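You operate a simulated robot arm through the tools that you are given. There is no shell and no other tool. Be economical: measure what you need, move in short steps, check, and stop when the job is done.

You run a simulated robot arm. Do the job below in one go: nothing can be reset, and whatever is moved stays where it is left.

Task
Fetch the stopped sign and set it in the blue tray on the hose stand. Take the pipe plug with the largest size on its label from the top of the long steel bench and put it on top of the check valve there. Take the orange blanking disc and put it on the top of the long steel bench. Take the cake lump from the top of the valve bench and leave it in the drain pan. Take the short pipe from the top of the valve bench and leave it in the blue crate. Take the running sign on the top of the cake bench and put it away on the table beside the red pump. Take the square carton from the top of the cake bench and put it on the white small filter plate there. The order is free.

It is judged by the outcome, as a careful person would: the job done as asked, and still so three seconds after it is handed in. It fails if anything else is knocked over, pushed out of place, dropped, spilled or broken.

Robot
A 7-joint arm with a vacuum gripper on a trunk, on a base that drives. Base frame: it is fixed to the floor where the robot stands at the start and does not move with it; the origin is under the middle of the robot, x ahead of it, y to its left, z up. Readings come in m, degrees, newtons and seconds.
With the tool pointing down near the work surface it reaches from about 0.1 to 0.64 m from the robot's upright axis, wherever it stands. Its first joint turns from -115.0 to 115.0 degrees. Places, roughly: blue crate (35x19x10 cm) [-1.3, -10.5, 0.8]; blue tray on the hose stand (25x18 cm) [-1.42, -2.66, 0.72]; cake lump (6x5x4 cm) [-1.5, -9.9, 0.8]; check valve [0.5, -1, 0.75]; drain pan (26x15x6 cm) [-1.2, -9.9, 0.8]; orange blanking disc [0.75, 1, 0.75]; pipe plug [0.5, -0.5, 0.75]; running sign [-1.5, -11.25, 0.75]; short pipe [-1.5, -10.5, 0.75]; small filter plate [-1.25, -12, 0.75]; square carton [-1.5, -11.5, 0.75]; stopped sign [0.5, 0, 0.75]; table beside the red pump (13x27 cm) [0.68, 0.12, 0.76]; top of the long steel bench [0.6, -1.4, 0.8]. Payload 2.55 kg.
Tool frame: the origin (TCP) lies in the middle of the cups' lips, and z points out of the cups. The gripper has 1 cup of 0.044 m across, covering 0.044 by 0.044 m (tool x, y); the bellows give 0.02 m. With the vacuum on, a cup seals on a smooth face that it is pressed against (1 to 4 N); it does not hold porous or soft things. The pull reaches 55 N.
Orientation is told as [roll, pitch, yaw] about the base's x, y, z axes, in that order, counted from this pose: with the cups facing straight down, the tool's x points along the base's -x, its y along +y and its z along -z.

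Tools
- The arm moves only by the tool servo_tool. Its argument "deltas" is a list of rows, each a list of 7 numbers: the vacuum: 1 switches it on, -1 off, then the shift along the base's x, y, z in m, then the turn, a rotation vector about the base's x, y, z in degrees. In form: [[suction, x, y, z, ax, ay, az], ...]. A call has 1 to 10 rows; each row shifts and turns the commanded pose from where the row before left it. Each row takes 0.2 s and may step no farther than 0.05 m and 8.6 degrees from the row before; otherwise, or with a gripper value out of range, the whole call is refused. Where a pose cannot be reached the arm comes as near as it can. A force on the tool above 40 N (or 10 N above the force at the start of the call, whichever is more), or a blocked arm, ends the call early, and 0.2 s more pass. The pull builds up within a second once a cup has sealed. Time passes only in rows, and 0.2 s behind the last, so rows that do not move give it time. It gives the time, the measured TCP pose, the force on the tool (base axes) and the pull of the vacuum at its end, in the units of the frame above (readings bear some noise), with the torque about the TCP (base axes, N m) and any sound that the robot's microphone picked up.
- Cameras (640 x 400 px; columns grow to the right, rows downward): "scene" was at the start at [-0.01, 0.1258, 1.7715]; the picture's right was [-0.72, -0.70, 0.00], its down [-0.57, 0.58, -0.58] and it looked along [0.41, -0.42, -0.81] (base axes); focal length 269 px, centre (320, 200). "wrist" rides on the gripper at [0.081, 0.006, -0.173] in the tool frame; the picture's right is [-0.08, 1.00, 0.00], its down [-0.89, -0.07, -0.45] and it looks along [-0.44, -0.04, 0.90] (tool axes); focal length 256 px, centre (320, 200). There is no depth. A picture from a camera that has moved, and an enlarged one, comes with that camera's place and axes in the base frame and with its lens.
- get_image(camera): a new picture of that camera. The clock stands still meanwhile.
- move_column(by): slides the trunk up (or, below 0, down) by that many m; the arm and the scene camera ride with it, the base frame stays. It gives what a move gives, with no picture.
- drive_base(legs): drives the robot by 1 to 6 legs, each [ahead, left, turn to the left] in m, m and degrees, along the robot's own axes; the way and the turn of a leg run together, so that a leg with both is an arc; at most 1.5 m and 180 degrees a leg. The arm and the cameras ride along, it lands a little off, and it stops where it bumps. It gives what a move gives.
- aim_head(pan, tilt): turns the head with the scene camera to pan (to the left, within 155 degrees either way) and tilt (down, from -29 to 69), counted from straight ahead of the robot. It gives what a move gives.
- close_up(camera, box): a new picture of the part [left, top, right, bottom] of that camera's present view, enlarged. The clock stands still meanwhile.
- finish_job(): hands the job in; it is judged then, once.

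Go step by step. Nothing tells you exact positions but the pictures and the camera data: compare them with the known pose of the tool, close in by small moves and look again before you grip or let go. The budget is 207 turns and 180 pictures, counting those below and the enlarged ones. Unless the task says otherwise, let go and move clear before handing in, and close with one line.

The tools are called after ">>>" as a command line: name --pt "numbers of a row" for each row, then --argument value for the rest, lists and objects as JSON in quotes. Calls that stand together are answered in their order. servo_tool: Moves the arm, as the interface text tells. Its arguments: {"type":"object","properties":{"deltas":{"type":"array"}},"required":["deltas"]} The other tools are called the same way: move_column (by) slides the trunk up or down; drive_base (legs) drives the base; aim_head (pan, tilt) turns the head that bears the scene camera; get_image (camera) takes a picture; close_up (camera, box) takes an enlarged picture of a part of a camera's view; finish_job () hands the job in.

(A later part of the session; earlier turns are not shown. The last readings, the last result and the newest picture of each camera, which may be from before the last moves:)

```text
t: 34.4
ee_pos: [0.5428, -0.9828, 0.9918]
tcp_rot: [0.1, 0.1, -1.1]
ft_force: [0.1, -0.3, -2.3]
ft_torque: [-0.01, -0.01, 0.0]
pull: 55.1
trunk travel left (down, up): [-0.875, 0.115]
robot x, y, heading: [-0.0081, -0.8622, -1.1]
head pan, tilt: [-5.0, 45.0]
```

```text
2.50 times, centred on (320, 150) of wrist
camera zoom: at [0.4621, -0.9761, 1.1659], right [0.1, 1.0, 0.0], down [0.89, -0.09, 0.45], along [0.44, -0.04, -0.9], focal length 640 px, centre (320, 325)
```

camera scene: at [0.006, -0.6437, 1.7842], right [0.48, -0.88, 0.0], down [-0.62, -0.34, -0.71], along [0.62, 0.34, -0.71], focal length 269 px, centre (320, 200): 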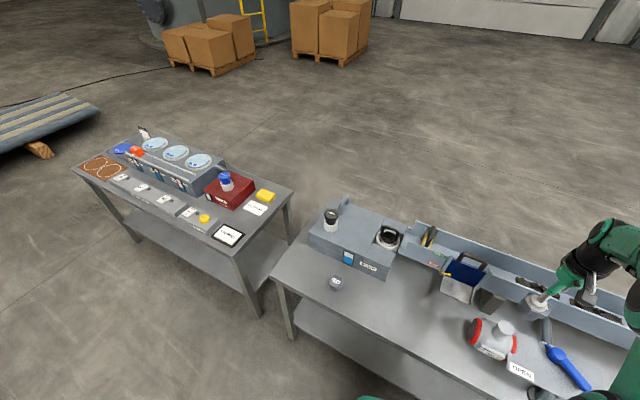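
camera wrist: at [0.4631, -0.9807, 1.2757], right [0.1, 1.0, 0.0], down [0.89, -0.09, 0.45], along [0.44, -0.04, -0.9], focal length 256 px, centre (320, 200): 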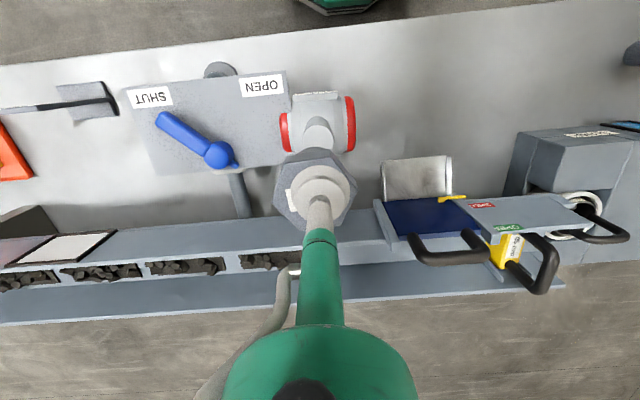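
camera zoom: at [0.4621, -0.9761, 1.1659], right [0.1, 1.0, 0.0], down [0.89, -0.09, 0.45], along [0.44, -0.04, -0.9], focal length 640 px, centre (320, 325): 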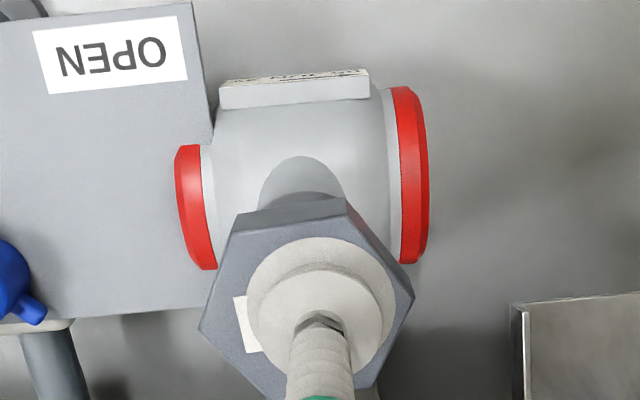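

>>> servo_tool --pt "1 0 -0.001 -0.003 0 0 0" --pt "1 0 0 0 0 0 0"

>>> servo_tool --pt "1 0 0 -0.003 0 0 0" --pt "1 0 0 0 0 0 0"

>>> servo_tool --pt "1 0 0 -0.003 0 0 0" --pt "1 0 0 0 0 0 0"

>>> close_up --camera "scene" --box '[370, 210, 420, 270]'

```text
t: 35.0
ee_pos: [0.5431, -0.9841, 0.9918]
tcp_rot: [0.0, -0.3, -1.0]
ft_force: [0.8, 2.5, 9.5]
ft_torque: [0.03, 0.05, -0.01]
pull: 55.1
trunk travel left (down, up): [-0.875, 0.115]
robot x, y, heading: [-0.0069, -0.8612, -0.7]
head pan, tilt: [-5.0, 45.0]
```

```text
t: 35.6
ee_pos: [0.543, -0.9845, 0.9903]
tcp_rot: [-0.2, -0.4, -1.0]
ft_force: [0.4, 4.2, 21.3]
ft_torque: [-0.05, 0.12, 0.0]
pull: 55.0
trunk travel left (down, up): [-0.875, 0.115]
robot x, y, heading: [-0.0052, -0.863, -0.8]
head pan, tilt: [-5.0, 45.0]
```

```text
t: 36.2
ee_pos: [0.5429, -0.985, 0.9859]
tcp_rot: [-0.1, -0.5, -1.0]
ft_force: [2.2, 4.7, 27.8]
ft_torque: [-0.08, 0.09, 0.0]
pull: 55.1
trunk travel left (down, up): [-0.875, 0.115]
robot x, y, heading: [-0.0052, -0.8642, -0.8]
head pan, tilt: [-5.0, 45.0]
```

```text
6.67 times, centred on (395, 240) of scene
camera zoom: at [0.0118, -0.6893, 1.7841], right [-0.1, -0.99, 0.0], down [-0.7, 0.07, -0.71], along [0.7, -0.08, -0.71], focal length 1795 px, centre (-180, -67)
```

zoom: 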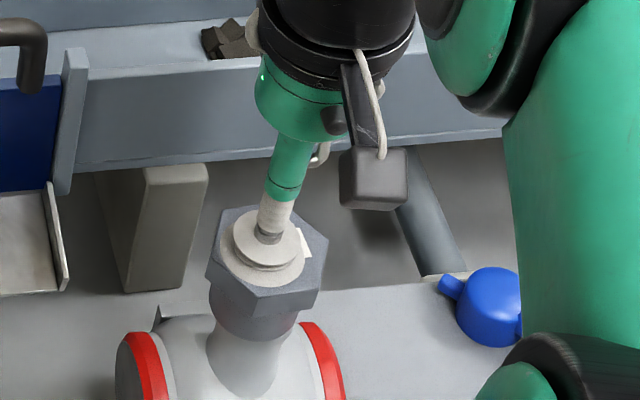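

>>> servo_tool --pt "1 0 0 0.006 0 0 0" --pt "-1 0 0 0 0 0 0" --pt "-1 0 0 0 0 0 0" --pt "-1 0 0 0 0 0 0" --pt "-1 0 0 0.01 0 0 0" --pt "-1 0 0 0.02 0 0 0" --pt "-1 0 0 0.05 0 0 0" --pt "-1 0 0 0.05 0 0 0"

>>> get_image --camera "wrist"

>>> close_up --camera "scene" --box '[370, 210, 420, 270]'

```text
t: 38.0
ee_pos: [0.5469, -0.9848, 1.1232]
tcp_rot: [-0.1, -0.4, -1.1]
ft_force: [1.9, -0.4, 2.2]
ft_torque: [0.07, 0.25, 0.0]
pull: 0.0
trunk travel left (down, up): [-0.875, 0.115]
robot x, y, heading: [-0.0074, -0.8631, -1.2]
head pan, tilt: [-5.0, 45.0]
```

```text
138 pictures are left
camera wrist: at [0.4646, -0.9782, 1.2959], right [0.1, 1.0, 0.0], down [0.89, -0.09, 0.45], along [0.45, -0.04, -0.89], focal length 256 px, centre (320, 200)
```

wrist: 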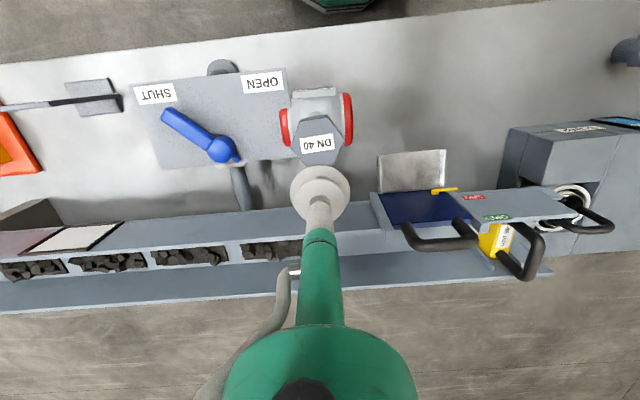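

```text
6.67 times, centred on (395, 240) of scene
camera zoom: at [0.0184, -0.692, 1.7845], right [-0.11, -0.99, 0.0], down [-0.7, 0.07, -0.71], along [0.7, -0.07, -0.71], focal length 1795 px, centre (-180, -67)
```

zoom: 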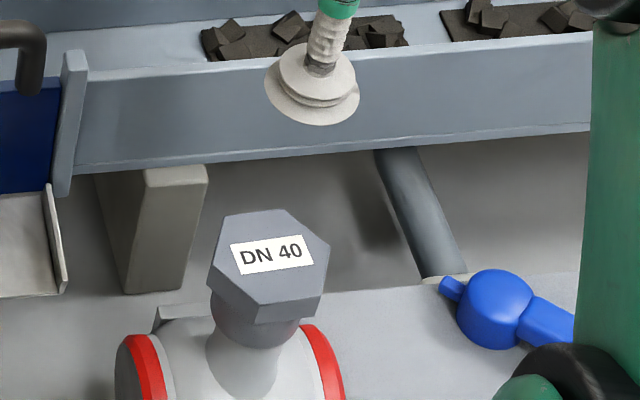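

>>> servo_tool --pt "-1 -0.04 0 0 0 0 0" --pt "-1 -0.045 0.02 0 0 0 0" --pt "-1 -0.045 0.02 0 0 0 0" --pt "-1 -0.045 0.02 0 0 0 0" --pt "-1 -0.045 0.01 0 0 0 0"

>>> drive_base --legs '[[0.0, 0.95, 1.0], [0, 0.95, 0]]'

>>> aim_head --pan -10 --tilt 55

>>> get_image --camera "scene"

>>> get_image --camera "wrist"

```text
t: 39.2
ee_pos: [0.3204, -0.9115, 1.1192]
tcp_rot: [0.1, -0.2, -1.0]
ft_force: [-0.5, -0.4, 0.5]
ft_torque: [0.03, -0.01, -0.01]
pull: 0.0
trunk travel left (down, up): [-0.875, 0.115]
robot x, y, heading: [-0.0057, -0.8623, -1.1]
head pan, tilt: [-5.0, 45.0]
```

```text
t: 48.7
ee_pos: [0.3357, 0.9941, 1.1176]
tcp_rot: [0.1, 0.0, -0.7]
ft_force: [1.0, -0.3, -0.4]
ft_torque: [0.02, -0.02, 0.01]
pull: 0.1
trunk travel left (down, up): [-0.875, 0.115]
robot x, y, heading: [0.0063, 1.0423, -0.8]
head pan, tilt: [-5.0, 45.0]
```

```text
t: 49.5
ee_pos: [0.336, 0.9945, 1.1178]
tcp_rot: [0.0, 0.0, -0.7]
ft_force: [-0.3, 0.4, 0.1]
ft_torque: [0.0, 0.02, 0.03]
pull: 0.1
trunk travel left (down, up): [-0.875, 0.115]
robot x, y, heading: [0.0016, 1.0445, -0.8]
head pan, tilt: [-10.0, 55.0]
```

```text
136 pictures are left
camera scene: at [0.0164, 1.2089, 1.7708], right [-0.19, -0.98, 0.0], down [-0.8, 0.15, -0.57], along [0.56, -0.11, -0.82], focal length 269 px, centre (320, 200)
```

scene: 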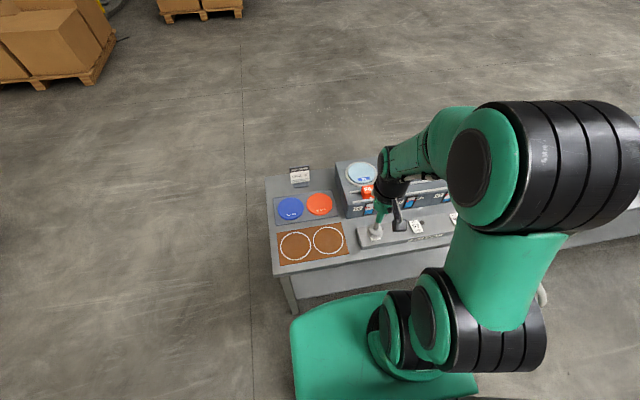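

```text
135 pictures are left
camera wrist: at [0.2556, 1.0014, 1.2919], right [0.09, 1.0, 0.0], down [0.89, -0.08, 0.45], along [0.44, -0.04, -0.9], focal length 256 px, centre (320, 200)
```

wrist: 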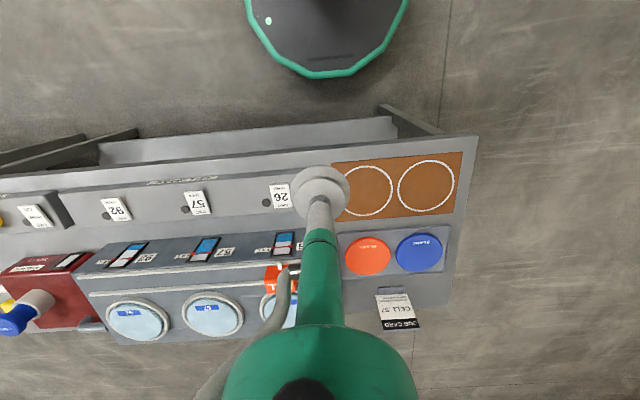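

>>> drive_base --legs '[[0.1, 0, 0.8]]'

>>> servo_tool --pt "-1 0.045 0.015 0 0 0 0" --pt "-1 0.045 0.015 0 0 0 0" --pt "-1 0.045 0.015 0 0 0 0" --pt "-1 0.045 0.015 0 0 0 0" --pt "-1 0.045 0.015 -0.02 0 0 0" --pt "-1 0.01 0.01 -0.045 0 0 0" --pt "-1 0 0 -0.045 0 0 0" --pt "-1 0 0 -0.02 0 0 0" --pt "-1 0 0 0 0 0 0"

>>> get_image --camera "wrist"

```text
t: 50.6
ee_pos: [0.4377, 0.999, 1.1193]
tcp_rot: [0.0, 0.0, 0.1]
ft_force: [0.5, 1.5, 0.0]
ft_torque: [-0.01, 0.03, -0.01]
pull: 0.0
trunk travel left (down, up): [-0.875, 0.115]
robot x, y, heading: [0.1053, 1.043, 0.0]
head pan, tilt: [-10.0, 55.0]
```

```text
refused: row 5 steps farther than a row can; nothing moved
```

```text
134 pictures are left
camera wrist: at [0.358, 1.0043, 1.2919], right [0.08, 1.0, 0.0], down [0.89, -0.07, 0.45], along [0.44, -0.03, -0.9], focal length 256 px, centre (320, 200)
```

wrist: 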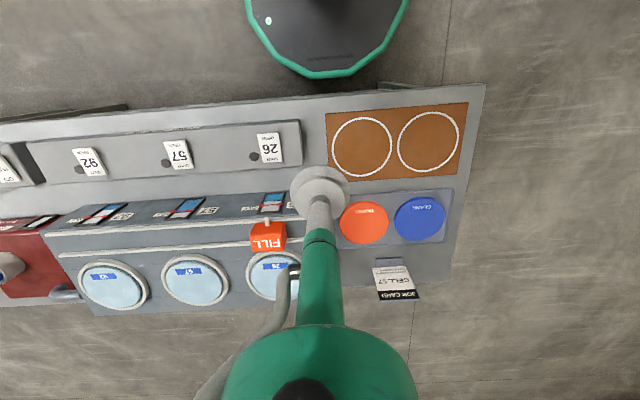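

>>> servo_tool --pt "-1 0.045 0.016 0 0 0 0" --pt "-1 0.045 0.016 0 0 0 0" --pt "-1 0.045 0.016 0 0 0 0" --pt "-1 0.045 0.016 0 0 0 0" --pt "-1 0.045 0.016 0 0 0 0" --pt "-1 0.017 0.006 -0.045 0 0 0" --pt "-1 0 0 -0.05 0 0 0" --pt "-1 0 0 -0.05 0 0 0" --pt "-1 0 0 -0.05 0 0 0" --pt "-1 0 0 0 0 0 0"

>>> get_image --camera "wrist"

>>> aim_head --pan 0 --tilt 55

>>> get_image --camera "scene"

```text
t: 52.8
ee_pos: [0.6825, 1.085, 0.9245]
tcp_rot: [0.0, -0.1, 0.1]
ft_force: [-0.6, 0.2, -0.3]
ft_torque: [0.01, 0.01, 0.03]
pull: 0.0
trunk travel left (down, up): [-0.875, 0.115]
robot x, y, heading: [0.1016, 1.0413, 0.1]
head pan, tilt: [-10.0, 55.0]
```

```text
133 pictures are left
camera wrist: at [0.6013, 1.0907, 1.0984], right [0.08, 1.0, 0.0], down [0.89, -0.07, 0.45], along [0.44, -0.03, -0.89], focal length 256 px, centre (320, 200)
```

wrist: 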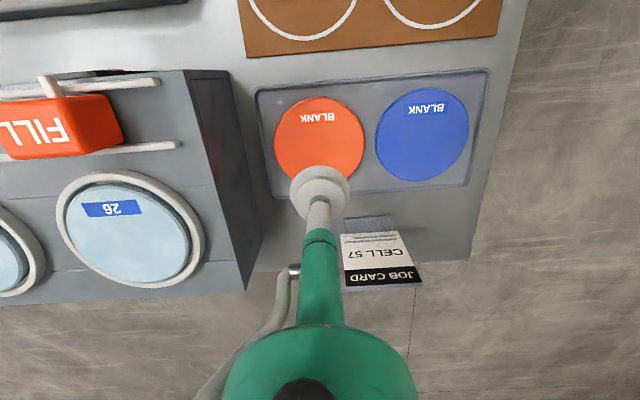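

```text
t: 53.5
ee_pos: [0.6819, 1.0844, 0.9245]
tcp_rot: [0.0, -0.1, 0.1]
ft_force: [-0.3, -0.5, 0.4]
ft_torque: [-0.02, 0.01, -0.02]
pull: 0.1
trunk travel left (down, up): [-0.875, 0.115]
robot x, y, heading: [0.1039, 1.0416, 0.1]
head pan, tilt: [0.0, 55.0]
```

```text
132 pictures are left
camera scene: at [0.1171, 1.221, 1.7707], right [0.0, -1.0, 0.0], down [-0.82, 0.0, -0.57], along [0.57, 0.0, -0.82], focal length 269 px, centre (320, 200)
```

scene: 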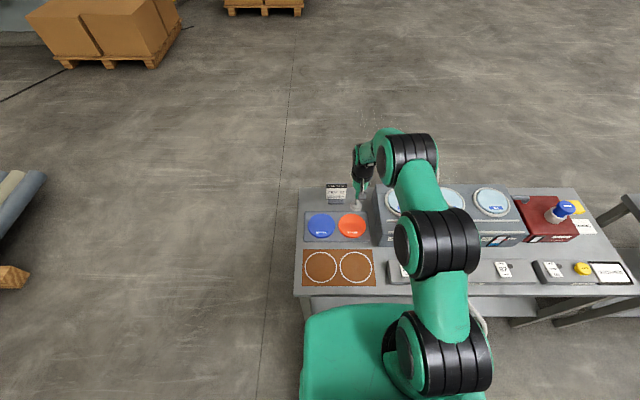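

>>> servo_tool --pt "1 -0.005 0 -0.05 0 0 0" --pt "1 0 0 -0.05 0 0 0" --pt "1 0 0 -0.03 0 0 0" --pt "1 0 0 0 0 0 0"

>>> servo_tool --pt "1 0 0 -0.01 0 0 0" --pt "1 0 0 0 0 0 0"

>>> close_up --camera "wrist" --box '[220, 70, 420, 230]'

```text
refused: row 1 steps farther than a row can; nothing moved
```

```text
t: 54.1
ee_pos: [0.6817, 1.0844, 0.9151]
tcp_rot: [-0.1, 0.0, 0.1]
ft_force: [-0.1, 0.0, -0.1]
ft_torque: [0.0, -0.02, 0.01]
pull: 0.0
trunk travel left (down, up): [-0.875, 0.115]
robot x, y, heading: [0.1072, 1.0437, -0.1]
head pan, tilt: [0.0, 55.0]
```

```text
2.50 times, centred on (320, 150) of wrist
camera zoom: at [0.6011, 1.0902, 1.0882], right [0.08, 1.0, 0.0], down [0.89, -0.07, 0.45], along [0.44, -0.03, -0.9], focal length 640 px, centre (320, 325)
```

zoom: 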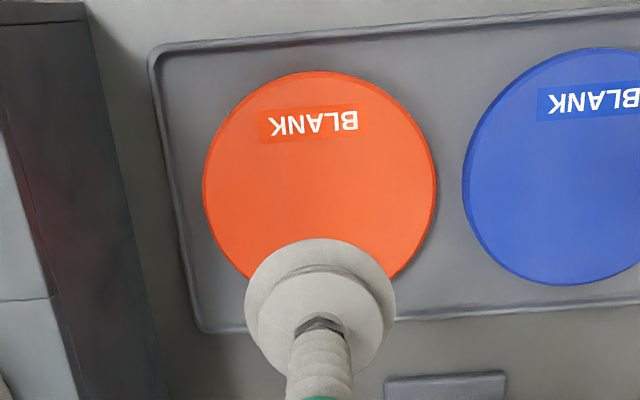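

>>> servo_tool --pt "1 -0.005 0 -0.045 0 0 0" --pt "1 0 0 -0.045 0 0 0" --pt "1 0 0 -0.03 0 0 0" --pt "1 0 0 0 0 0 0"

>>> servo_tool --pt "1 0 0 -0.01 0 0 0" --pt "1 0 0 0 0 0 0"

```text
t: 55.1
ee_pos: [0.6756, 1.0863, 0.7946]
tcp_rot: [0.0, 0.0, 0.1]
ft_force: [1.2, 0.3, 0.0]
ft_torque: [-0.01, 0.01, 0.0]
pull: 0.0
trunk travel left (down, up): [-0.875, 0.115]
robot x, y, heading: [0.1089, 1.0492, -0.2]
head pan, tilt: [0.0, 55.0]
```

```text
t: 55.7
ee_pos: [0.6759, 1.0866, 0.7864]
tcp_rot: [-0.1, 0.1, 0.1]
ft_force: [-0.1, -1.0, -0.2]
ft_torque: [-0.01, -0.07, 0.06]
pull: 0.0
trunk travel left (down, up): [-0.875, 0.115]
robot x, y, heading: [0.1024, 1.0425, 0.0]
head pan, tilt: [0.0, 55.0]
```

>>> servo_tool --pt "1 0 0 -0.007 0 0 0" --pt "1 0 0 0 0 0 0"

>>> servo_tool --pt "1 0 0 -0.006 0 0 0" --pt "1 0 0 0 0 0 0"

>>> close_up --camera "wrist" --box '[220, 70, 420, 230]'

```text
t: 56.3
ee_pos: [0.6746, 1.0857, 0.7776]
tcp_rot: [0.1, 0.0, 0.1]
ft_force: [-0.4, 0.0, -0.1]
ft_torque: [-0.03, 0.03, -0.02]
pull: 55.2
trunk travel left (down, up): [-0.875, 0.115]
robot x, y, heading: [0.1021, 1.0422, -0.1]
head pan, tilt: [0.0, 55.0]
```

```text
t: 56.9
ee_pos: [0.6771, 1.085, 0.7754]
tcp_rot: [0.0, -0.3, 0.1]
ft_force: [-3.3, 2.4, 20.8]
ft_torque: [-0.06, 0.2, -0.04]
pull: 54.6
trunk travel left (down, up): [-0.875, 0.115]
robot x, y, heading: [0.1058, 1.038, 0.3]
head pan, tilt: [0.0, 55.0]
```

```text
2.50 times, centred on (320, 150) of wrist
camera zoom: at [0.5951, 1.0911, 0.948], right [0.08, 1.0, 0.0], down [0.89, -0.07, 0.45], along [0.45, -0.03, -0.89], focal length 640 px, centre (320, 325)
```

zoom: 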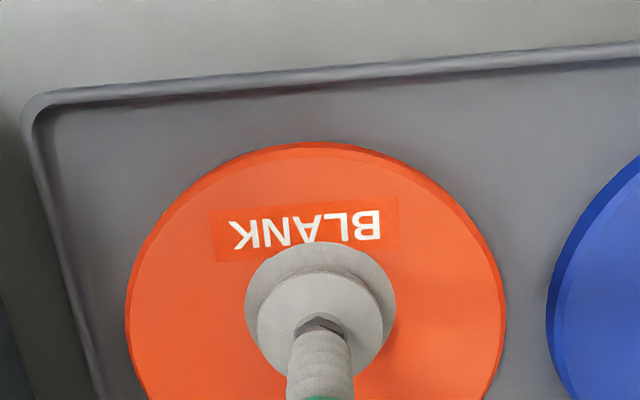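

>>> servo_tool --pt "1 0 0 0.02 0 0 0" --pt "1 0 0 0.048 0 0 0" --pt "1 0 0 0.048 0 0 0" --pt "1 0 0 0.048 0 0 0" --pt "1 0 0 0.048 0 0 0" --pt "1 0 0 0.048 0 0 0" --pt "1 0 0 0.048 0 0 0" --pt "1 0 0 0.02 0 0 0" --pt "1 0 0 0 0 0 0"

>>> servo_tool --pt "1 -0.045 0 0 0 0 0" --pt "1 -0.045 0 0 0 0 0" --pt "1 -0.045 0 0 0 0 0" --pt "1 -0.045 0 0 0 0 0" --pt "1 -0.03 0 0 0 0 0"

>>> drive_base --legs '[[-0.1, 0, 0], [0, -0.88, 0], [0, -0.88, 0]]'

>>> get_image --camera "wrist"

>>> get_image --camera "scene"

```text
t: 58.9
ee_pos: [0.6733, 1.0837, 1.0995]
tcp_rot: [0.0, 0.0, 0.1]
ft_force: [0.9, -0.4, -1.5]
ft_torque: [0.01, 0.0, 0.0]
pull: 54.4
trunk travel left (down, up): [-0.875, 0.115]
robot x, y, heading: [0.1053, 1.0464, 0.3]
head pan, tilt: [0.0, 55.0]
```

```text
t: 60.1
ee_pos: [0.4638, 1.0854, 1.0994]
tcp_rot: [0.0, 0.0, 0.2]
ft_force: [-0.3, 0.2, -1.9]
ft_torque: [0.0, 0.04, -0.01]
pull: 54.7
trunk travel left (down, up): [-0.875, 0.115]
robot x, y, heading: [0.1058, 1.0442, -0.0]
head pan, tilt: [0.0, 55.0]
```

```text
t: 69.8
ee_pos: [0.3438, -0.6874, 1.0976]
tcp_rot: [0.0, -0.1, -0.8]
ft_force: [0.3, -0.4, -1.5]
ft_torque: [0.03, -0.02, -0.05]
pull: 54.9
trunk travel left (down, up): [-0.875, 0.115]
robot x, y, heading: [-0.0137, -0.7269, -0.8]
head pan, tilt: [0.0, 55.0]
```

```text
129 pictures are left
camera wrist: at [0.2637, -0.6801, 1.2724], right [0.09, 1.0, 0.0], down [0.89, -0.08, 0.45], along [0.44, -0.04, -0.9], focal length 256 px, centre (320, 200)
```

wrist: 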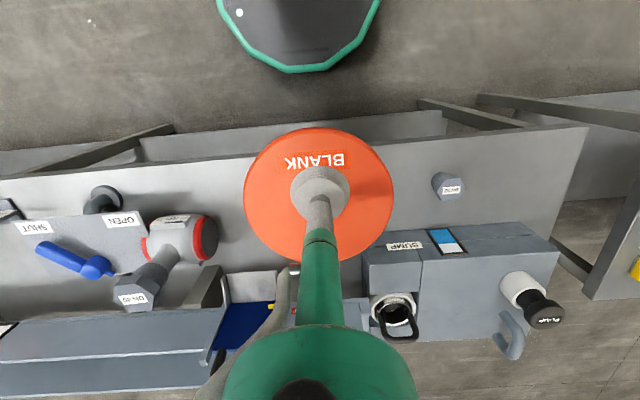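

```text
128 pictures are left
camera scene: at [-0.0019, -0.5468, 1.7708], right [-0.01, -1.0, 0.0], down [-0.82, 0.01, -0.57], along [0.57, -0.01, -0.82], focal length 269 px, centre (320, 200)
```

scene: 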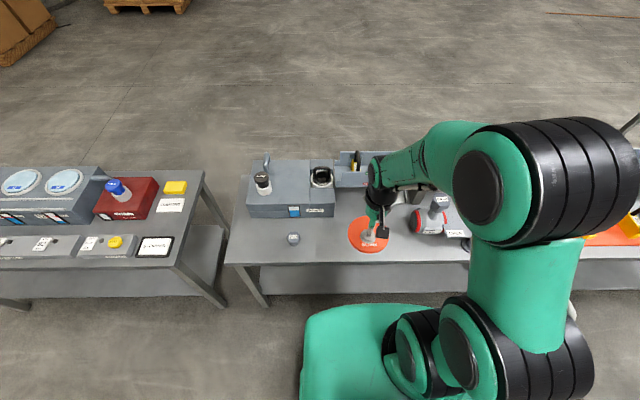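

>>> servo_tool --pt "1 0.044 -0.008 0 0 0 0" --pt "1 0.044 -0.008 0 0 0 0" --pt "1 0.044 -0.008 0 0 0 0" --pt "1 0.044 -0.006 0 0 0 0" --pt "1 0 0 -0.048 0 0 0" --pt "1 0 0 -0.048 0 0 0" --pt "1 0 0 -0.048 0 0 0" --pt "1 0 0 -0.048 0 0 0" --pt "1 0 0 -0.048 0 0 0" --pt "1 0 0 0 0 0 0"

>>> get_image --camera "wrist"

>>> close_up --camera "scene" --box '[280, 160, 480, 285]'

```text
t: 72.0
ee_pos: [0.5198, -0.7161, 0.8582]
tcp_rot: [0.0, 0.0, -0.9]
ft_force: [0.1, 0.2, -1.6]
ft_torque: [0.04, 0.04, 0.01]
pull: 55.0
trunk travel left (down, up): [-0.875, 0.115]
robot x, y, heading: [-0.0202, -0.7246, -0.6]
head pan, tilt: [0.0, 55.0]
```

```text
127 pictures are left
camera wrist: at [0.44, -0.7093, 1.0323], right [0.09, 1.0, 0.0], down [0.89, -0.08, 0.45], along [0.44, -0.04, -0.89], focal length 256 px, centre (320, 200)
```

wrist: 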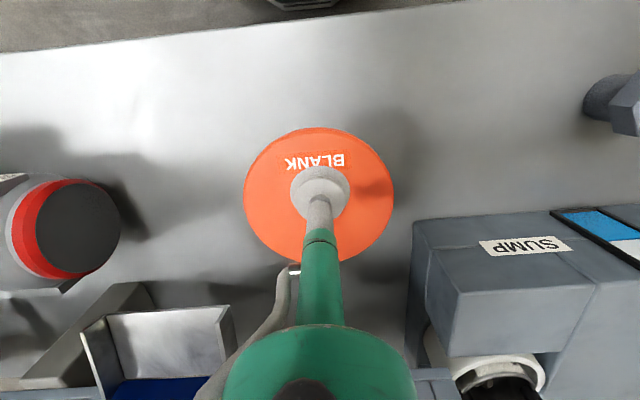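

```text
3.20 times, centred on (380, 222) of scene
camera zoom: at [-0.0029, -0.5466, 1.7708], right [-0.01, -1.0, 0.0], down [-0.82, 0.01, -0.57], along [0.57, -0.01, -0.82], focal length 862 px, centre (128, 128)
```

zoom: 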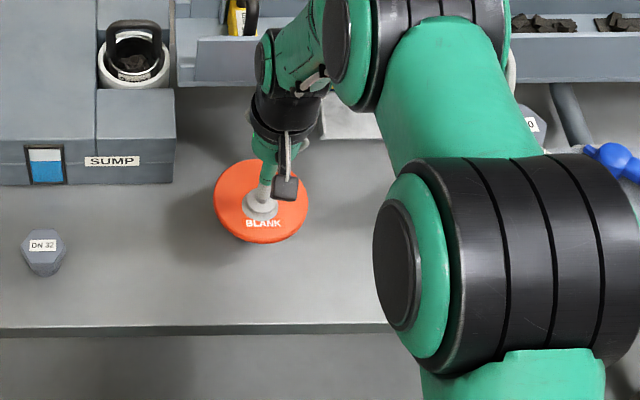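

Clear spot below. Lowering to contact.

>>> servo_tool --pt "1 0 0 -0.04 0 0 0" --pt "1 0 0 -0.03 0 0 0" --pt "1 0 0 -0.01 0 0 0" --pt "1 0 0 0 0 0 0"

>>> servo_tool --pt "1 0 0 -0.006 0 0 0" --pt "1 0 0 0 0 0 0"

>>> servo_tool --pt "1 0 0 -0.006 0 0 0" --pt "1 0 0 0 0 0 0"

```text
t: 73.0
ee_pos: [0.5287, -0.7158, 0.7876]
tcp_rot: [0.0, -0.9, -0.8]
ft_force: [-3.0, 0.5, 19.0]
ft_torque: [-0.04, 0.44, 0.01]
pull: 55.3
trunk travel left (down, up): [-0.875, 0.115]
robot x, y, heading: [-0.0165, -0.7266, -1.0]
head pan, tilt: [0.0, 55.0]
stopped in row 4: the force on the tool passed its limit at 40 N (the readings are from after the stop); the commanded pose is now the measured one
```

```text
t: 73.4
ee_pos: [0.531, -0.7154, 0.7853]
tcp_rot: [-0.1, -1.1, -0.8]
ft_force: [-6.6, 1.1, 21.3]
ft_torque: [0.03, 0.28, -0.05]
pull: 55.1
trunk travel left (down, up): [-0.875, 0.115]
robot x, y, heading: [-0.0138, -0.7254, -0.8]
head pan, tilt: [0.0, 55.0]
stopped in row 2: the force on the tool passed its limit at 41 N (the readings are from after the stop); the commanded pose is now the measured one
```

```text
t: 74.0
ee_pos: [0.5376, -0.7149, 0.7838]
tcp_rot: [0.0, -1.7, -0.8]
ft_force: [-5.6, 0.2, 20.5]
ft_torque: [-0.07, 0.47, -0.06]
pull: 54.2
trunk travel left (down, up): [-0.875, 0.115]
robot x, y, heading: [-0.0161, -0.7275, -1.0]
head pan, tilt: [0.0, 55.0]
stopped in row 2: the force on the tool passed its limit at 41 N (the readings are from after the stop); the commanded pose is now the measured one
```

>>> servo_tool --pt "1 -0.006 0 0.006 0 1.5 0" --pt "-1 0 0 0 0 0 0" --pt "-1 0 0 0 0 0 0" --pt "-1 0 0 0 0 0 0" --pt "-1 0 0 0.01 0 0 0" --pt "-1 0 0 0.04 0 0 0" --pt "-1 0 0 0.045 0 0 0" --pt "-1 0 0 0.045 0 0 0" --pt "-1 0 0 0.045 0 0 0" --pt "-1 0 0 0 0 0 0"

>>> get_image --camera "wrist"

>>> get_image --camera "scene"

```text
t: 76.2
ee_pos: [0.5324, -0.715, 0.9733]
tcp_rot: [-0.1, 0.1, -0.8]
ft_force: [0.2, 0.4, -0.2]
ft_torque: [-0.02, 0.01, 0.01]
pull: 0.0
trunk travel left (down, up): [-0.875, 0.115]
robot x, y, heading: [-0.016, -0.7223, -0.8]
head pan, tilt: [0.0, 55.0]
```

```text
125 pictures are left
camera wrist: at [0.4515, -0.7083, 1.1466], right [0.09, 1.0, 0.0], down [0.89, -0.08, 0.45], along [0.44, -0.04, -0.9], focal length 256 px, centre (320, 200)
```

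wrist: 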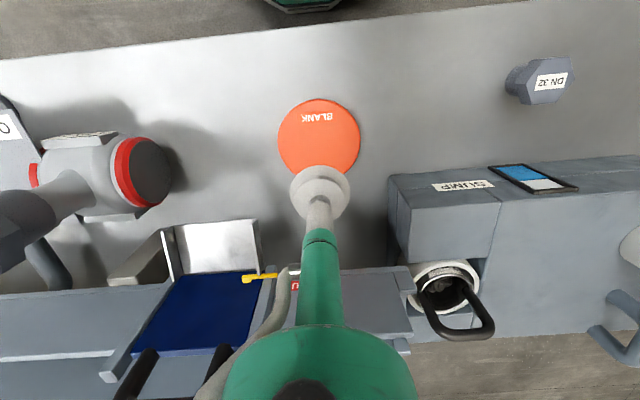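

```text
124 pictures are left
camera scene: at [-0.0013, -0.5466, 1.7707], right [-0.01, -1.0, 0.0], down [-0.82, 0.01, -0.57], along [0.57, -0.01, -0.82], focal length 269 px, centre (320, 200)
```

scene: 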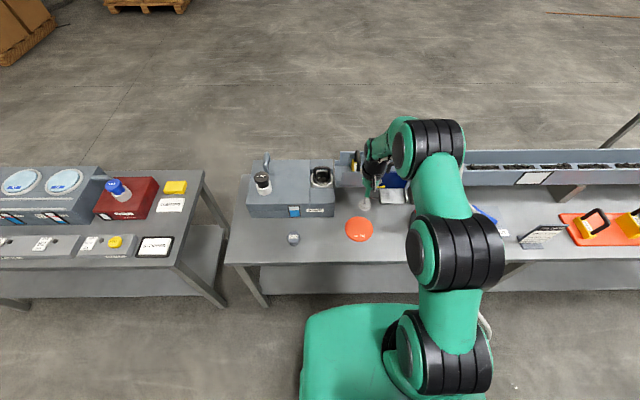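

>>> servo_tool --pt "-1 -0.02 0 0.045 0 0 0" --pt "-1 -0.02 0 0.045 0 0 0" --pt "-1 -0.045 0 0 0 0 0" --pt "-1 -0.045 0 0 0 0 0" --pt "-1 -0.045 0 0 0 0 0"

>>> drive_base --legs '[[0.015, 0.8, 0.8]]'

>>> get_image --camera "wrist"

>>> get_image --camera "scene"

```text
t: 77.3
ee_pos: [0.3541, -0.7153, 1.0622]
tcp_rot: [0.1, -0.1, -0.8]
ft_force: [0.1, 0.3, -0.3]
ft_torque: [-0.02, -0.03, 0.01]
pull: 0.0
trunk travel left (down, up): [-0.875, 0.115]
robot x, y, heading: [-0.0167, -0.724, -0.8]
head pan, tilt: [0.0, 55.0]
```

```text
t: 81.5
ee_pos: [0.3829, 0.0643, 1.0604]
tcp_rot: [0.0, -0.1, -0.7]
ft_force: [0.7, 0.5, 0.0]
ft_torque: [-0.03, -0.03, 0.01]
pull: 0.0
trunk travel left (down, up): [-0.875, 0.115]
robot x, y, heading: [0.0121, 0.0568, -0.6]
head pan, tilt: [0.0, 55.0]
```

```text
123 pictures are left
camera wrist: at [0.3017, 0.0714, 1.2351], right [0.09, 1.0, 0.0], down [0.89, -0.08, 0.45], along [0.44, -0.04, -0.89], focal length 256 px, centre (320, 200)
```

wrist: 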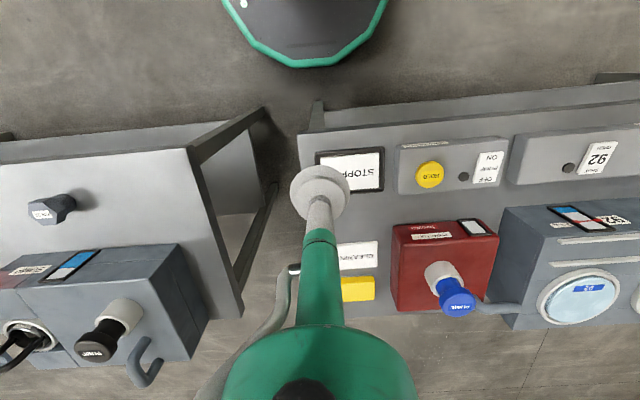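

```text
122 pictures are left
camera scene: at [0.0238, 0.2331, 1.7707], right [-0.01, -1.0, 0.0], down [-0.82, 0.01, -0.57], along [0.57, -0.01, -0.82], focal length 269 px, centre (320, 200)
```

scene: 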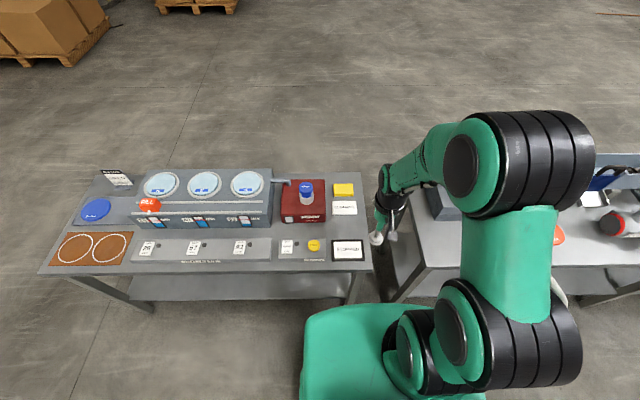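

>>> servo_tool --pt "-1 0.03 0.017 -0.03 0 0 0" --pt "-1 0.03 0.017 -0.03 0 0 0" --pt "-1 0.03 0.017 -0.03 0 0 0" --pt "-1 0 0 -0.045 0 0 0" --pt "-1 0 0 -0.045 0 0 0" --pt "-1 0 0 0 0 0 0"

>>> get_image --camera "wrist"

>>> close_up --camera "scene" --box '[270, 170, 430, 270]'

```text
t: 83.0
ee_pos: [0.474, 0.1159, 0.8814]
tcp_rot: [0.0, -0.1, -0.8]
ft_force: [0.0, 0.2, 0.1]
ft_torque: [-0.01, -0.03, 0.03]
pull: 0.0
trunk travel left (down, up): [-0.875, 0.115]
robot x, y, heading: [0.0084, 0.0531, -1.0]
head pan, tilt: [0.0, 55.0]
```

```text
121 pictures are left
camera wrist: at [0.3933, 0.1236, 1.0545], right [0.09, 1.0, 0.0], down [0.89, -0.08, 0.45], along [0.45, -0.04, -0.89], focal length 256 px, centre (320, 200)
```

wrist: 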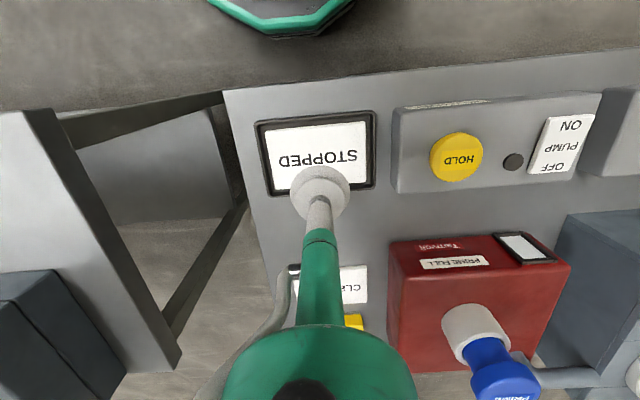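

```text
4.00 times, centred on (350, 220) of scene
camera zoom: at [0.0228, 0.2327, 1.7708], right [-0.01, -1.0, 0.0], down [-0.82, 0.01, -0.57], along [0.57, -0.01, -0.82], focal length 1077 px, centre (200, 120)
```

zoom: 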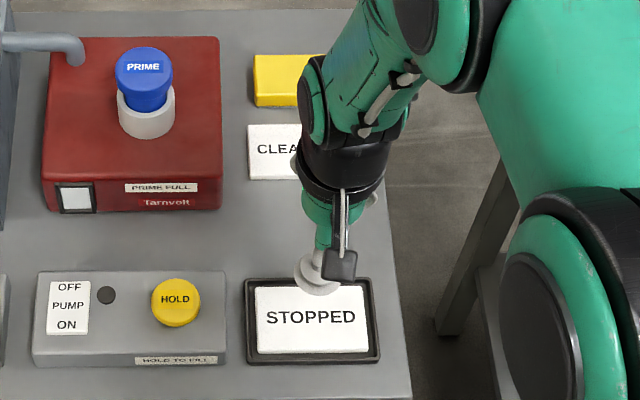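

>>> servo_tool --pt "1 0.004 -0.003 -0.045 0 0 0" --pt "1 0 0 -0.04 0 0 0" --pt "1 0 0 -0.005 0 0 0" --pt "1 0 0 0 0 0 0"

>>> servo_tool --pt "1 0 0 -0.006 0 0 0" --pt "1 0 0 0 0 0 0"

```text
t: 84.0
ee_pos: [0.4771, 0.1118, 0.7901]
tcp_rot: [0.0, 0.0, -0.9]
ft_force: [0.2, 0.2, -0.5]
ft_torque: [0.02, 0.0, 0.0]
pull: 0.1
trunk travel left (down, up): [-0.875, 0.115]
robot x, y, heading: [0.0108, 0.0567, -0.9]
head pan, tilt: [0.0, 55.0]
```

```text
t: 84.5
ee_pos: [0.4767, 0.1124, 0.7856]
tcp_rot: [0.0, -0.1, -0.7]
ft_force: [-0.1, 0.1, 0.4]
ft_torque: [0.03, 0.03, 0.02]
pull: 0.0
trunk travel left (down, up): [-0.875, 0.115]
robot x, y, heading: [0.0104, 0.054, -0.9]
head pan, tilt: [0.0, 55.0]
```

>>> servo_tool --pt "1 0 0 -0.006 0 0 0" --pt "1 0 0 0 0 0 0"

>>> servo_tool --pt "1 0 0 -0.004 0 0 0" --pt "1 0 0 0 0 0 0"

>>> get_image --camera "wrist"

```text
t: 85.2
ee_pos: [0.4767, 0.1111, 0.7798]
tcp_rot: [0.0, -0.2, -0.8]
ft_force: [-0.1, -0.3, 0.3]
ft_torque: [0.01, 0.0, 0.03]
pull: 55.0
trunk travel left (down, up): [-0.875, 0.115]
robot x, y, heading: [0.0119, 0.0533, -0.8]
head pan, tilt: [0.0, 55.0]
```

```text
t: 85.8
ee_pos: [0.4777, 0.1106, 0.7744]
tcp_rot: [0.1, -0.1, -0.7]
ft_force: [0.5, -0.5, -0.3]
ft_torque: [0.02, -0.03, 0.02]
pull: 54.9
trunk travel left (down, up): [-0.875, 0.115]
robot x, y, heading: [0.0085, 0.0544, -0.6]
head pan, tilt: [0.0, 55.0]
```

```text
119 pictures are left
camera wrist: at [0.3968, 0.1186, 0.9489], right [0.09, 1.0, 0.0], down [0.89, -0.08, 0.45], along [0.44, -0.04, -0.89], focal length 256 px, centre (320, 200)
```

wrist: 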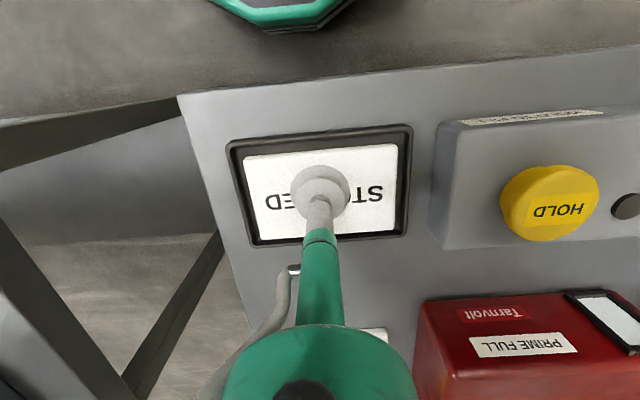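

>>> servo_tool --pt "1 0 0 0.01 0 0 0" --pt "1 0 0 0.02 0 0 0" --pt "1 0 0 0.04 0 0 0" --pt "1 0 0 0.045 0 0 0" --pt "1 0 0 0.045 0 0 0" --pt "1 0 0 0.045 0 0 0" --pt "1 0 0 0.045 0 0 0" --pt "1 0 0 0.045 0 0 0" --pt "1 0 0 0 0 0 0"

>>> get_image --camera "wrist"

>>> aim_head --pan -110 --tilt 25

>>> get_image --camera "scene"

```text
t: 87.8
ee_pos: [0.4761, 0.1137, 1.0686]
tcp_rot: [0.0, 0.1, -0.8]
ft_force: [1.4, -0.2, -0.7]
ft_torque: [-0.03, 0.02, -0.04]
pull: 54.4
trunk travel left (down, up): [-0.875, 0.115]
robot x, y, heading: [0.0076, 0.0495, -0.9]
head pan, tilt: [0.0, 55.0]
```

```text
118 pictures are left
camera wrist: at [0.3958, 0.1206, 1.2431], right [0.09, 1.0, 0.0], down [0.89, -0.08, 0.45], along [0.44, -0.04, -0.9], focal length 256 px, centre (320, 200)
```

wrist: 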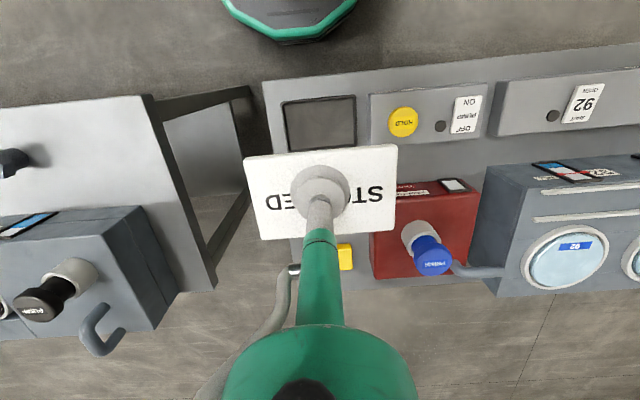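

```text
t: 89.6
ee_pos: [0.4762, 0.1135, 1.0695]
tcp_rot: [0.0, -0.1, -0.8]
ft_force: [0.4, 0.8, -0.3]
ft_torque: [0.04, 0.03, 0.01]
pull: 54.9
trunk travel left (down, up): [-0.875, 0.115]
robot x, y, heading: [0.0115, 0.0542, -1.0]
head pan, tilt: [-110.0, 25.0]
```

```text
117 pictures are left
camera scene: at [-0.0812, 0.1477, 1.8147], right [-0.94, 0.35, 0.0], down [0.15, 0.4, -0.91], along [-0.32, -0.85, -0.42], focal length 269 px, centre (320, 200)
```

scene: 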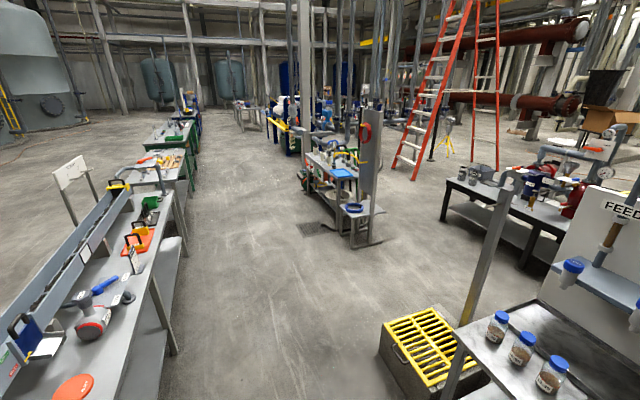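

>>> servo_tool --pt "1 -0.04 -0.01 0 0 0 0" --pt "1 -0.045 -0.015 0 0 0 0" --pt "1 -0.04 -0.015 0 0 0 0"

>>> drive_base --legs '[[-0.35, 0, 0.8], [0, 0, -90], [1.35, 0, 0], [1.3, 0, 0]]'

>>> aim_head --pan 80 --tilt 40

>>> get_image --camera "scene"

>>> aim_head --pan -80 --tilt 40

>>> get_image --camera "scene"

```text
t: 90.4
ee_pos: [0.3509, 0.0729, 1.0705]
tcp_rot: [0.0, 0.0, -0.8]
ft_force: [-0.5, -0.1, -1.7]
ft_torque: [0.0, -0.02, 0.01]
pull: 54.3
trunk travel left (down, up): [-0.875, 0.115]
robot x, y, heading: [0.0069, 0.0571, -0.7]
head pan, tilt: [-110.0, 25.0]
```

```text
t: 108.9
ee_pos: [-0.3066, -2.9117, 1.0715]
tcp_rot: [0.0, -0.1, -89.8]
ft_force: [-0.3, 0.4, -1.4]
ft_torque: [0.05, -0.01, -0.01]
pull: 54.9
trunk travel left (down, up): [-0.875, 0.115]
robot x, y, heading: [-0.3286, -2.5694, -89.8]
head pan, tilt: [-110.0, 25.0]
```

```text
t: 111.7
ee_pos: [-0.3054, -2.9116, 1.0715]
tcp_rot: [0.0, -0.1, -89.8]
ft_force: [0.6, -0.3, -1.2]
ft_torque: [0.03, 0.01, -0.02]
pull: 54.7
trunk travel left (down, up): [-0.875, 0.115]
robot x, y, heading: [-0.3314, -2.5706, -89.4]
head pan, tilt: [80.0, 40.0]
```

```text
116 pictures are left
camera scene: at [-0.0709, -2.5231, 1.7914], right [-0.17, -0.99, 0.0], down [-0.63, 0.11, -0.77], along [0.75, -0.13, -0.64], focal length 269 px, centre (320, 200)
```

scene: 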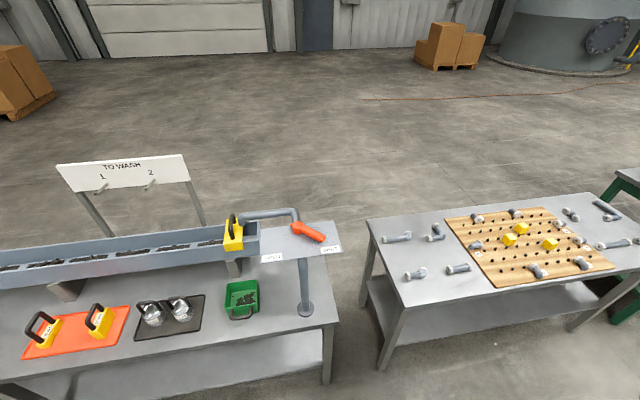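

```text
t: 114.2
ee_pos: [-0.3071, -2.9122, 1.0701]
tcp_rot: [0.0, -0.2, -89.8]
ft_force: [-0.3, -0.4, -0.6]
ft_torque: [0.01, 0.01, 0.01]
pull: 54.0
trunk travel left (down, up): [-0.875, 0.115]
robot x, y, heading: [-0.3312, -2.5688, -89.5]
head pan, tilt: [-80.0, 40.0]
```

```text
115 pictures are left
camera scene: at [-0.2384, -2.5236, 1.7914], right [-0.18, 0.98, 0.0], down [0.63, 0.11, -0.77], along [-0.75, -0.14, -0.64], focal length 269 px, centre (320, 200)
```

scene: 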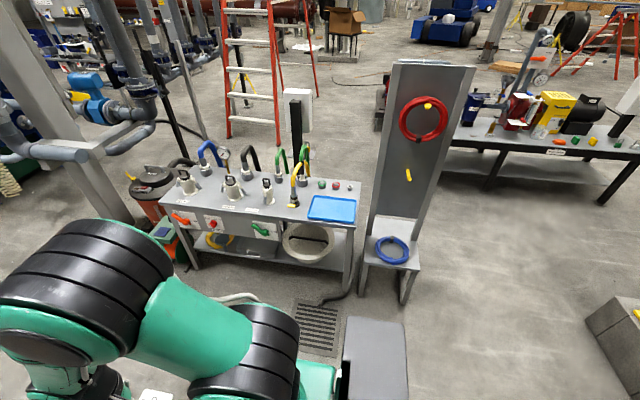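

>>> drive_base --legs '[[0, 0, -90], [0.55, 0.09, 0]]'

>>> aim_head --pan 0 --tilt 55

>>> get_image --camera "scene"

>>> get_image --camera "wrist"

```text
t: 121.2
ee_pos: [-1.2304, -2.6868, 1.0719]
tcp_rot: [0.1, -0.1, -179.8]
ft_force: [0.0, -0.2, -1.4]
ft_torque: [0.01, 0.01, -0.02]
pull: 54.7
trunk travel left (down, up): [-0.875, 0.115]
robot x, y, heading: [-0.8909, -2.6638, -179.6]
head pan, tilt: [-80.0, 40.0]
```

```text
t: 122.7
ee_pos: [-1.2365, -2.6978, 1.0689]
tcp_rot: [-0.5, 0.1, -179.7]
ft_force: [0.5, -0.2, -1.4]
ft_torque: [0.01, -0.01, 0.07]
pull: 54.6
trunk travel left (down, up): [-0.875, 0.115]
robot x, y, heading: [-0.8943, -2.6666, -179.5]
head pan, tilt: [0.0, 55.0]
```

```text
114 pictures are left
camera scene: at [-0.892, -2.8204, 1.7739], right [-0.01, 1.0, -0.01], down [0.82, 0.0, -0.58], along [-0.58, -0.01, -0.82], focal length 269 px, centre (320, 200)
```

scene: 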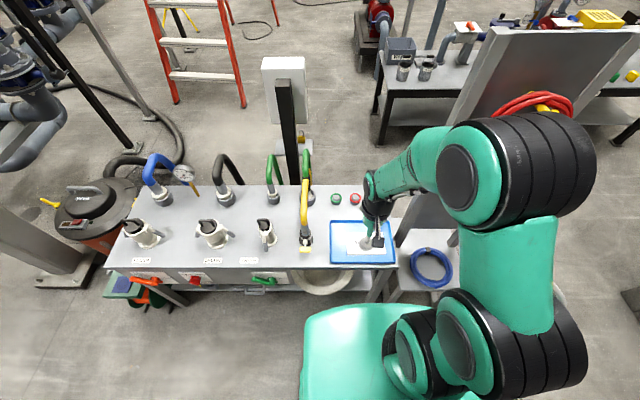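

```text
113 pictures are left
camera wrist: at [-1.1556, -2.7053, 1.2436], right [-0.07, -1.0, -0.01], down [-0.89, 0.06, 0.44], along [-0.44, 0.04, -0.9], focal length 256 px, centre (320, 200)
```

wrist: 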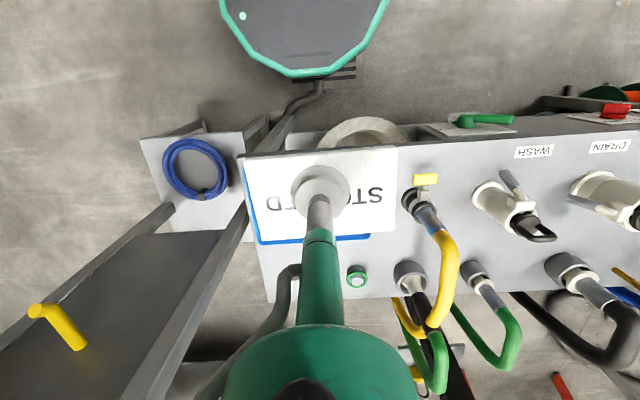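

>>> servo_tool --pt "1 -0.04 0.01 0 0 0 0" --pt "1 -0.045 0.012 0 0 0 0" --pt "1 -0.045 0.012 0 0 0 0" --pt "1 -0.045 0.011 0 0 0 0" --pt "1 0 0 -0.048 0 0 0" --pt "1 0 0 -0.048 0 0 0" --pt "1 0 0 -0.048 0 0 0" --pt "1 0 0 -0.048 0 0 0" --pt "1 0 0 0 0 0 0"

>>> close_up --camera "scene" --box '[290, 190, 450, 290]'

>>> get_image --camera "wrist"

```text
t: 124.7
ee_pos: [-1.4079, -2.6543, 0.8794]
tcp_rot: [-0.6, 0.1, -179.7]
ft_force: [-0.1, 0.2, -1.7]
ft_torque: [0.03, 0.03, -0.01]
pull: 55.1
trunk travel left (down, up): [-0.875, 0.115]
robot x, y, heading: [-0.8957, -2.6604, -179.7]
head pan, tilt: [0.0, 55.0]
```

```text
4.00 times, centred on (370, 240) of scene
camera zoom: at [-0.8909, -2.8204, 1.7739], right [-0.01, 1.0, -0.01], down [0.82, 0.0, -0.58], along [-0.58, -0.01, -0.82], focal length 1077 px, centre (120, 40)
```

zoom: 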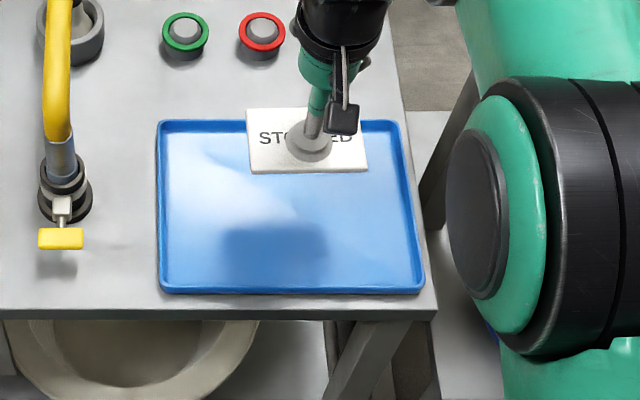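

```text
111 pictures are left
camera wrist: at [-1.327, -2.6616, 1.0524], right [-0.07, -1.0, -0.01], down [-0.89, 0.06, 0.45], along [-0.44, 0.04, -0.9], focal length 256 px, centre (320, 200)
```

wrist: 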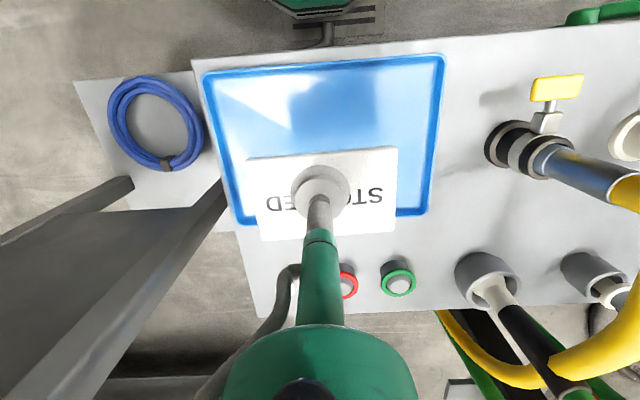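

>>> servo_tool --pt "1 0.004 -0.003 -0.045 0 0 0" --pt "1 0 0 -0.035 0 0 0" --pt "1 0 0 -0.01 0 0 0" --pt "1 0 0 0 0 0 0"

>>> close_up --camera "scene" --box '[320, 200, 420, 270]'

```text
t: 125.7
ee_pos: [-1.4067, -2.6566, 0.7887]
tcp_rot: [-0.5, 0.2, -179.7]
ft_force: [-0.4, -0.5, -0.5]
ft_torque: [-0.04, 0.0, 0.01]
pull: 55.0
trunk travel left (down, up): [-0.875, 0.115]
robot x, y, heading: [-0.8915, -2.6669, -179.8]
head pan, tilt: [0.0, 55.0]
```

```text
5.71 times, centred on (370, 235) of scene
camera zoom: at [-0.8919, -2.8204, 1.7739], right [-0.01, 1.0, -0.01], down [0.82, 0.0, -0.58], along [-0.58, -0.01, -0.82], focal length 1539 px, centre (34, 0)
```

zoom: 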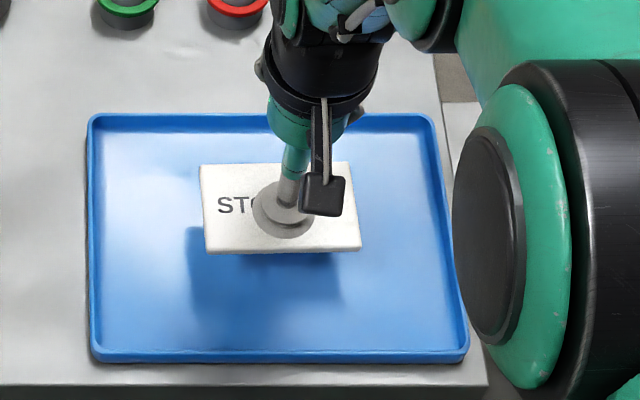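

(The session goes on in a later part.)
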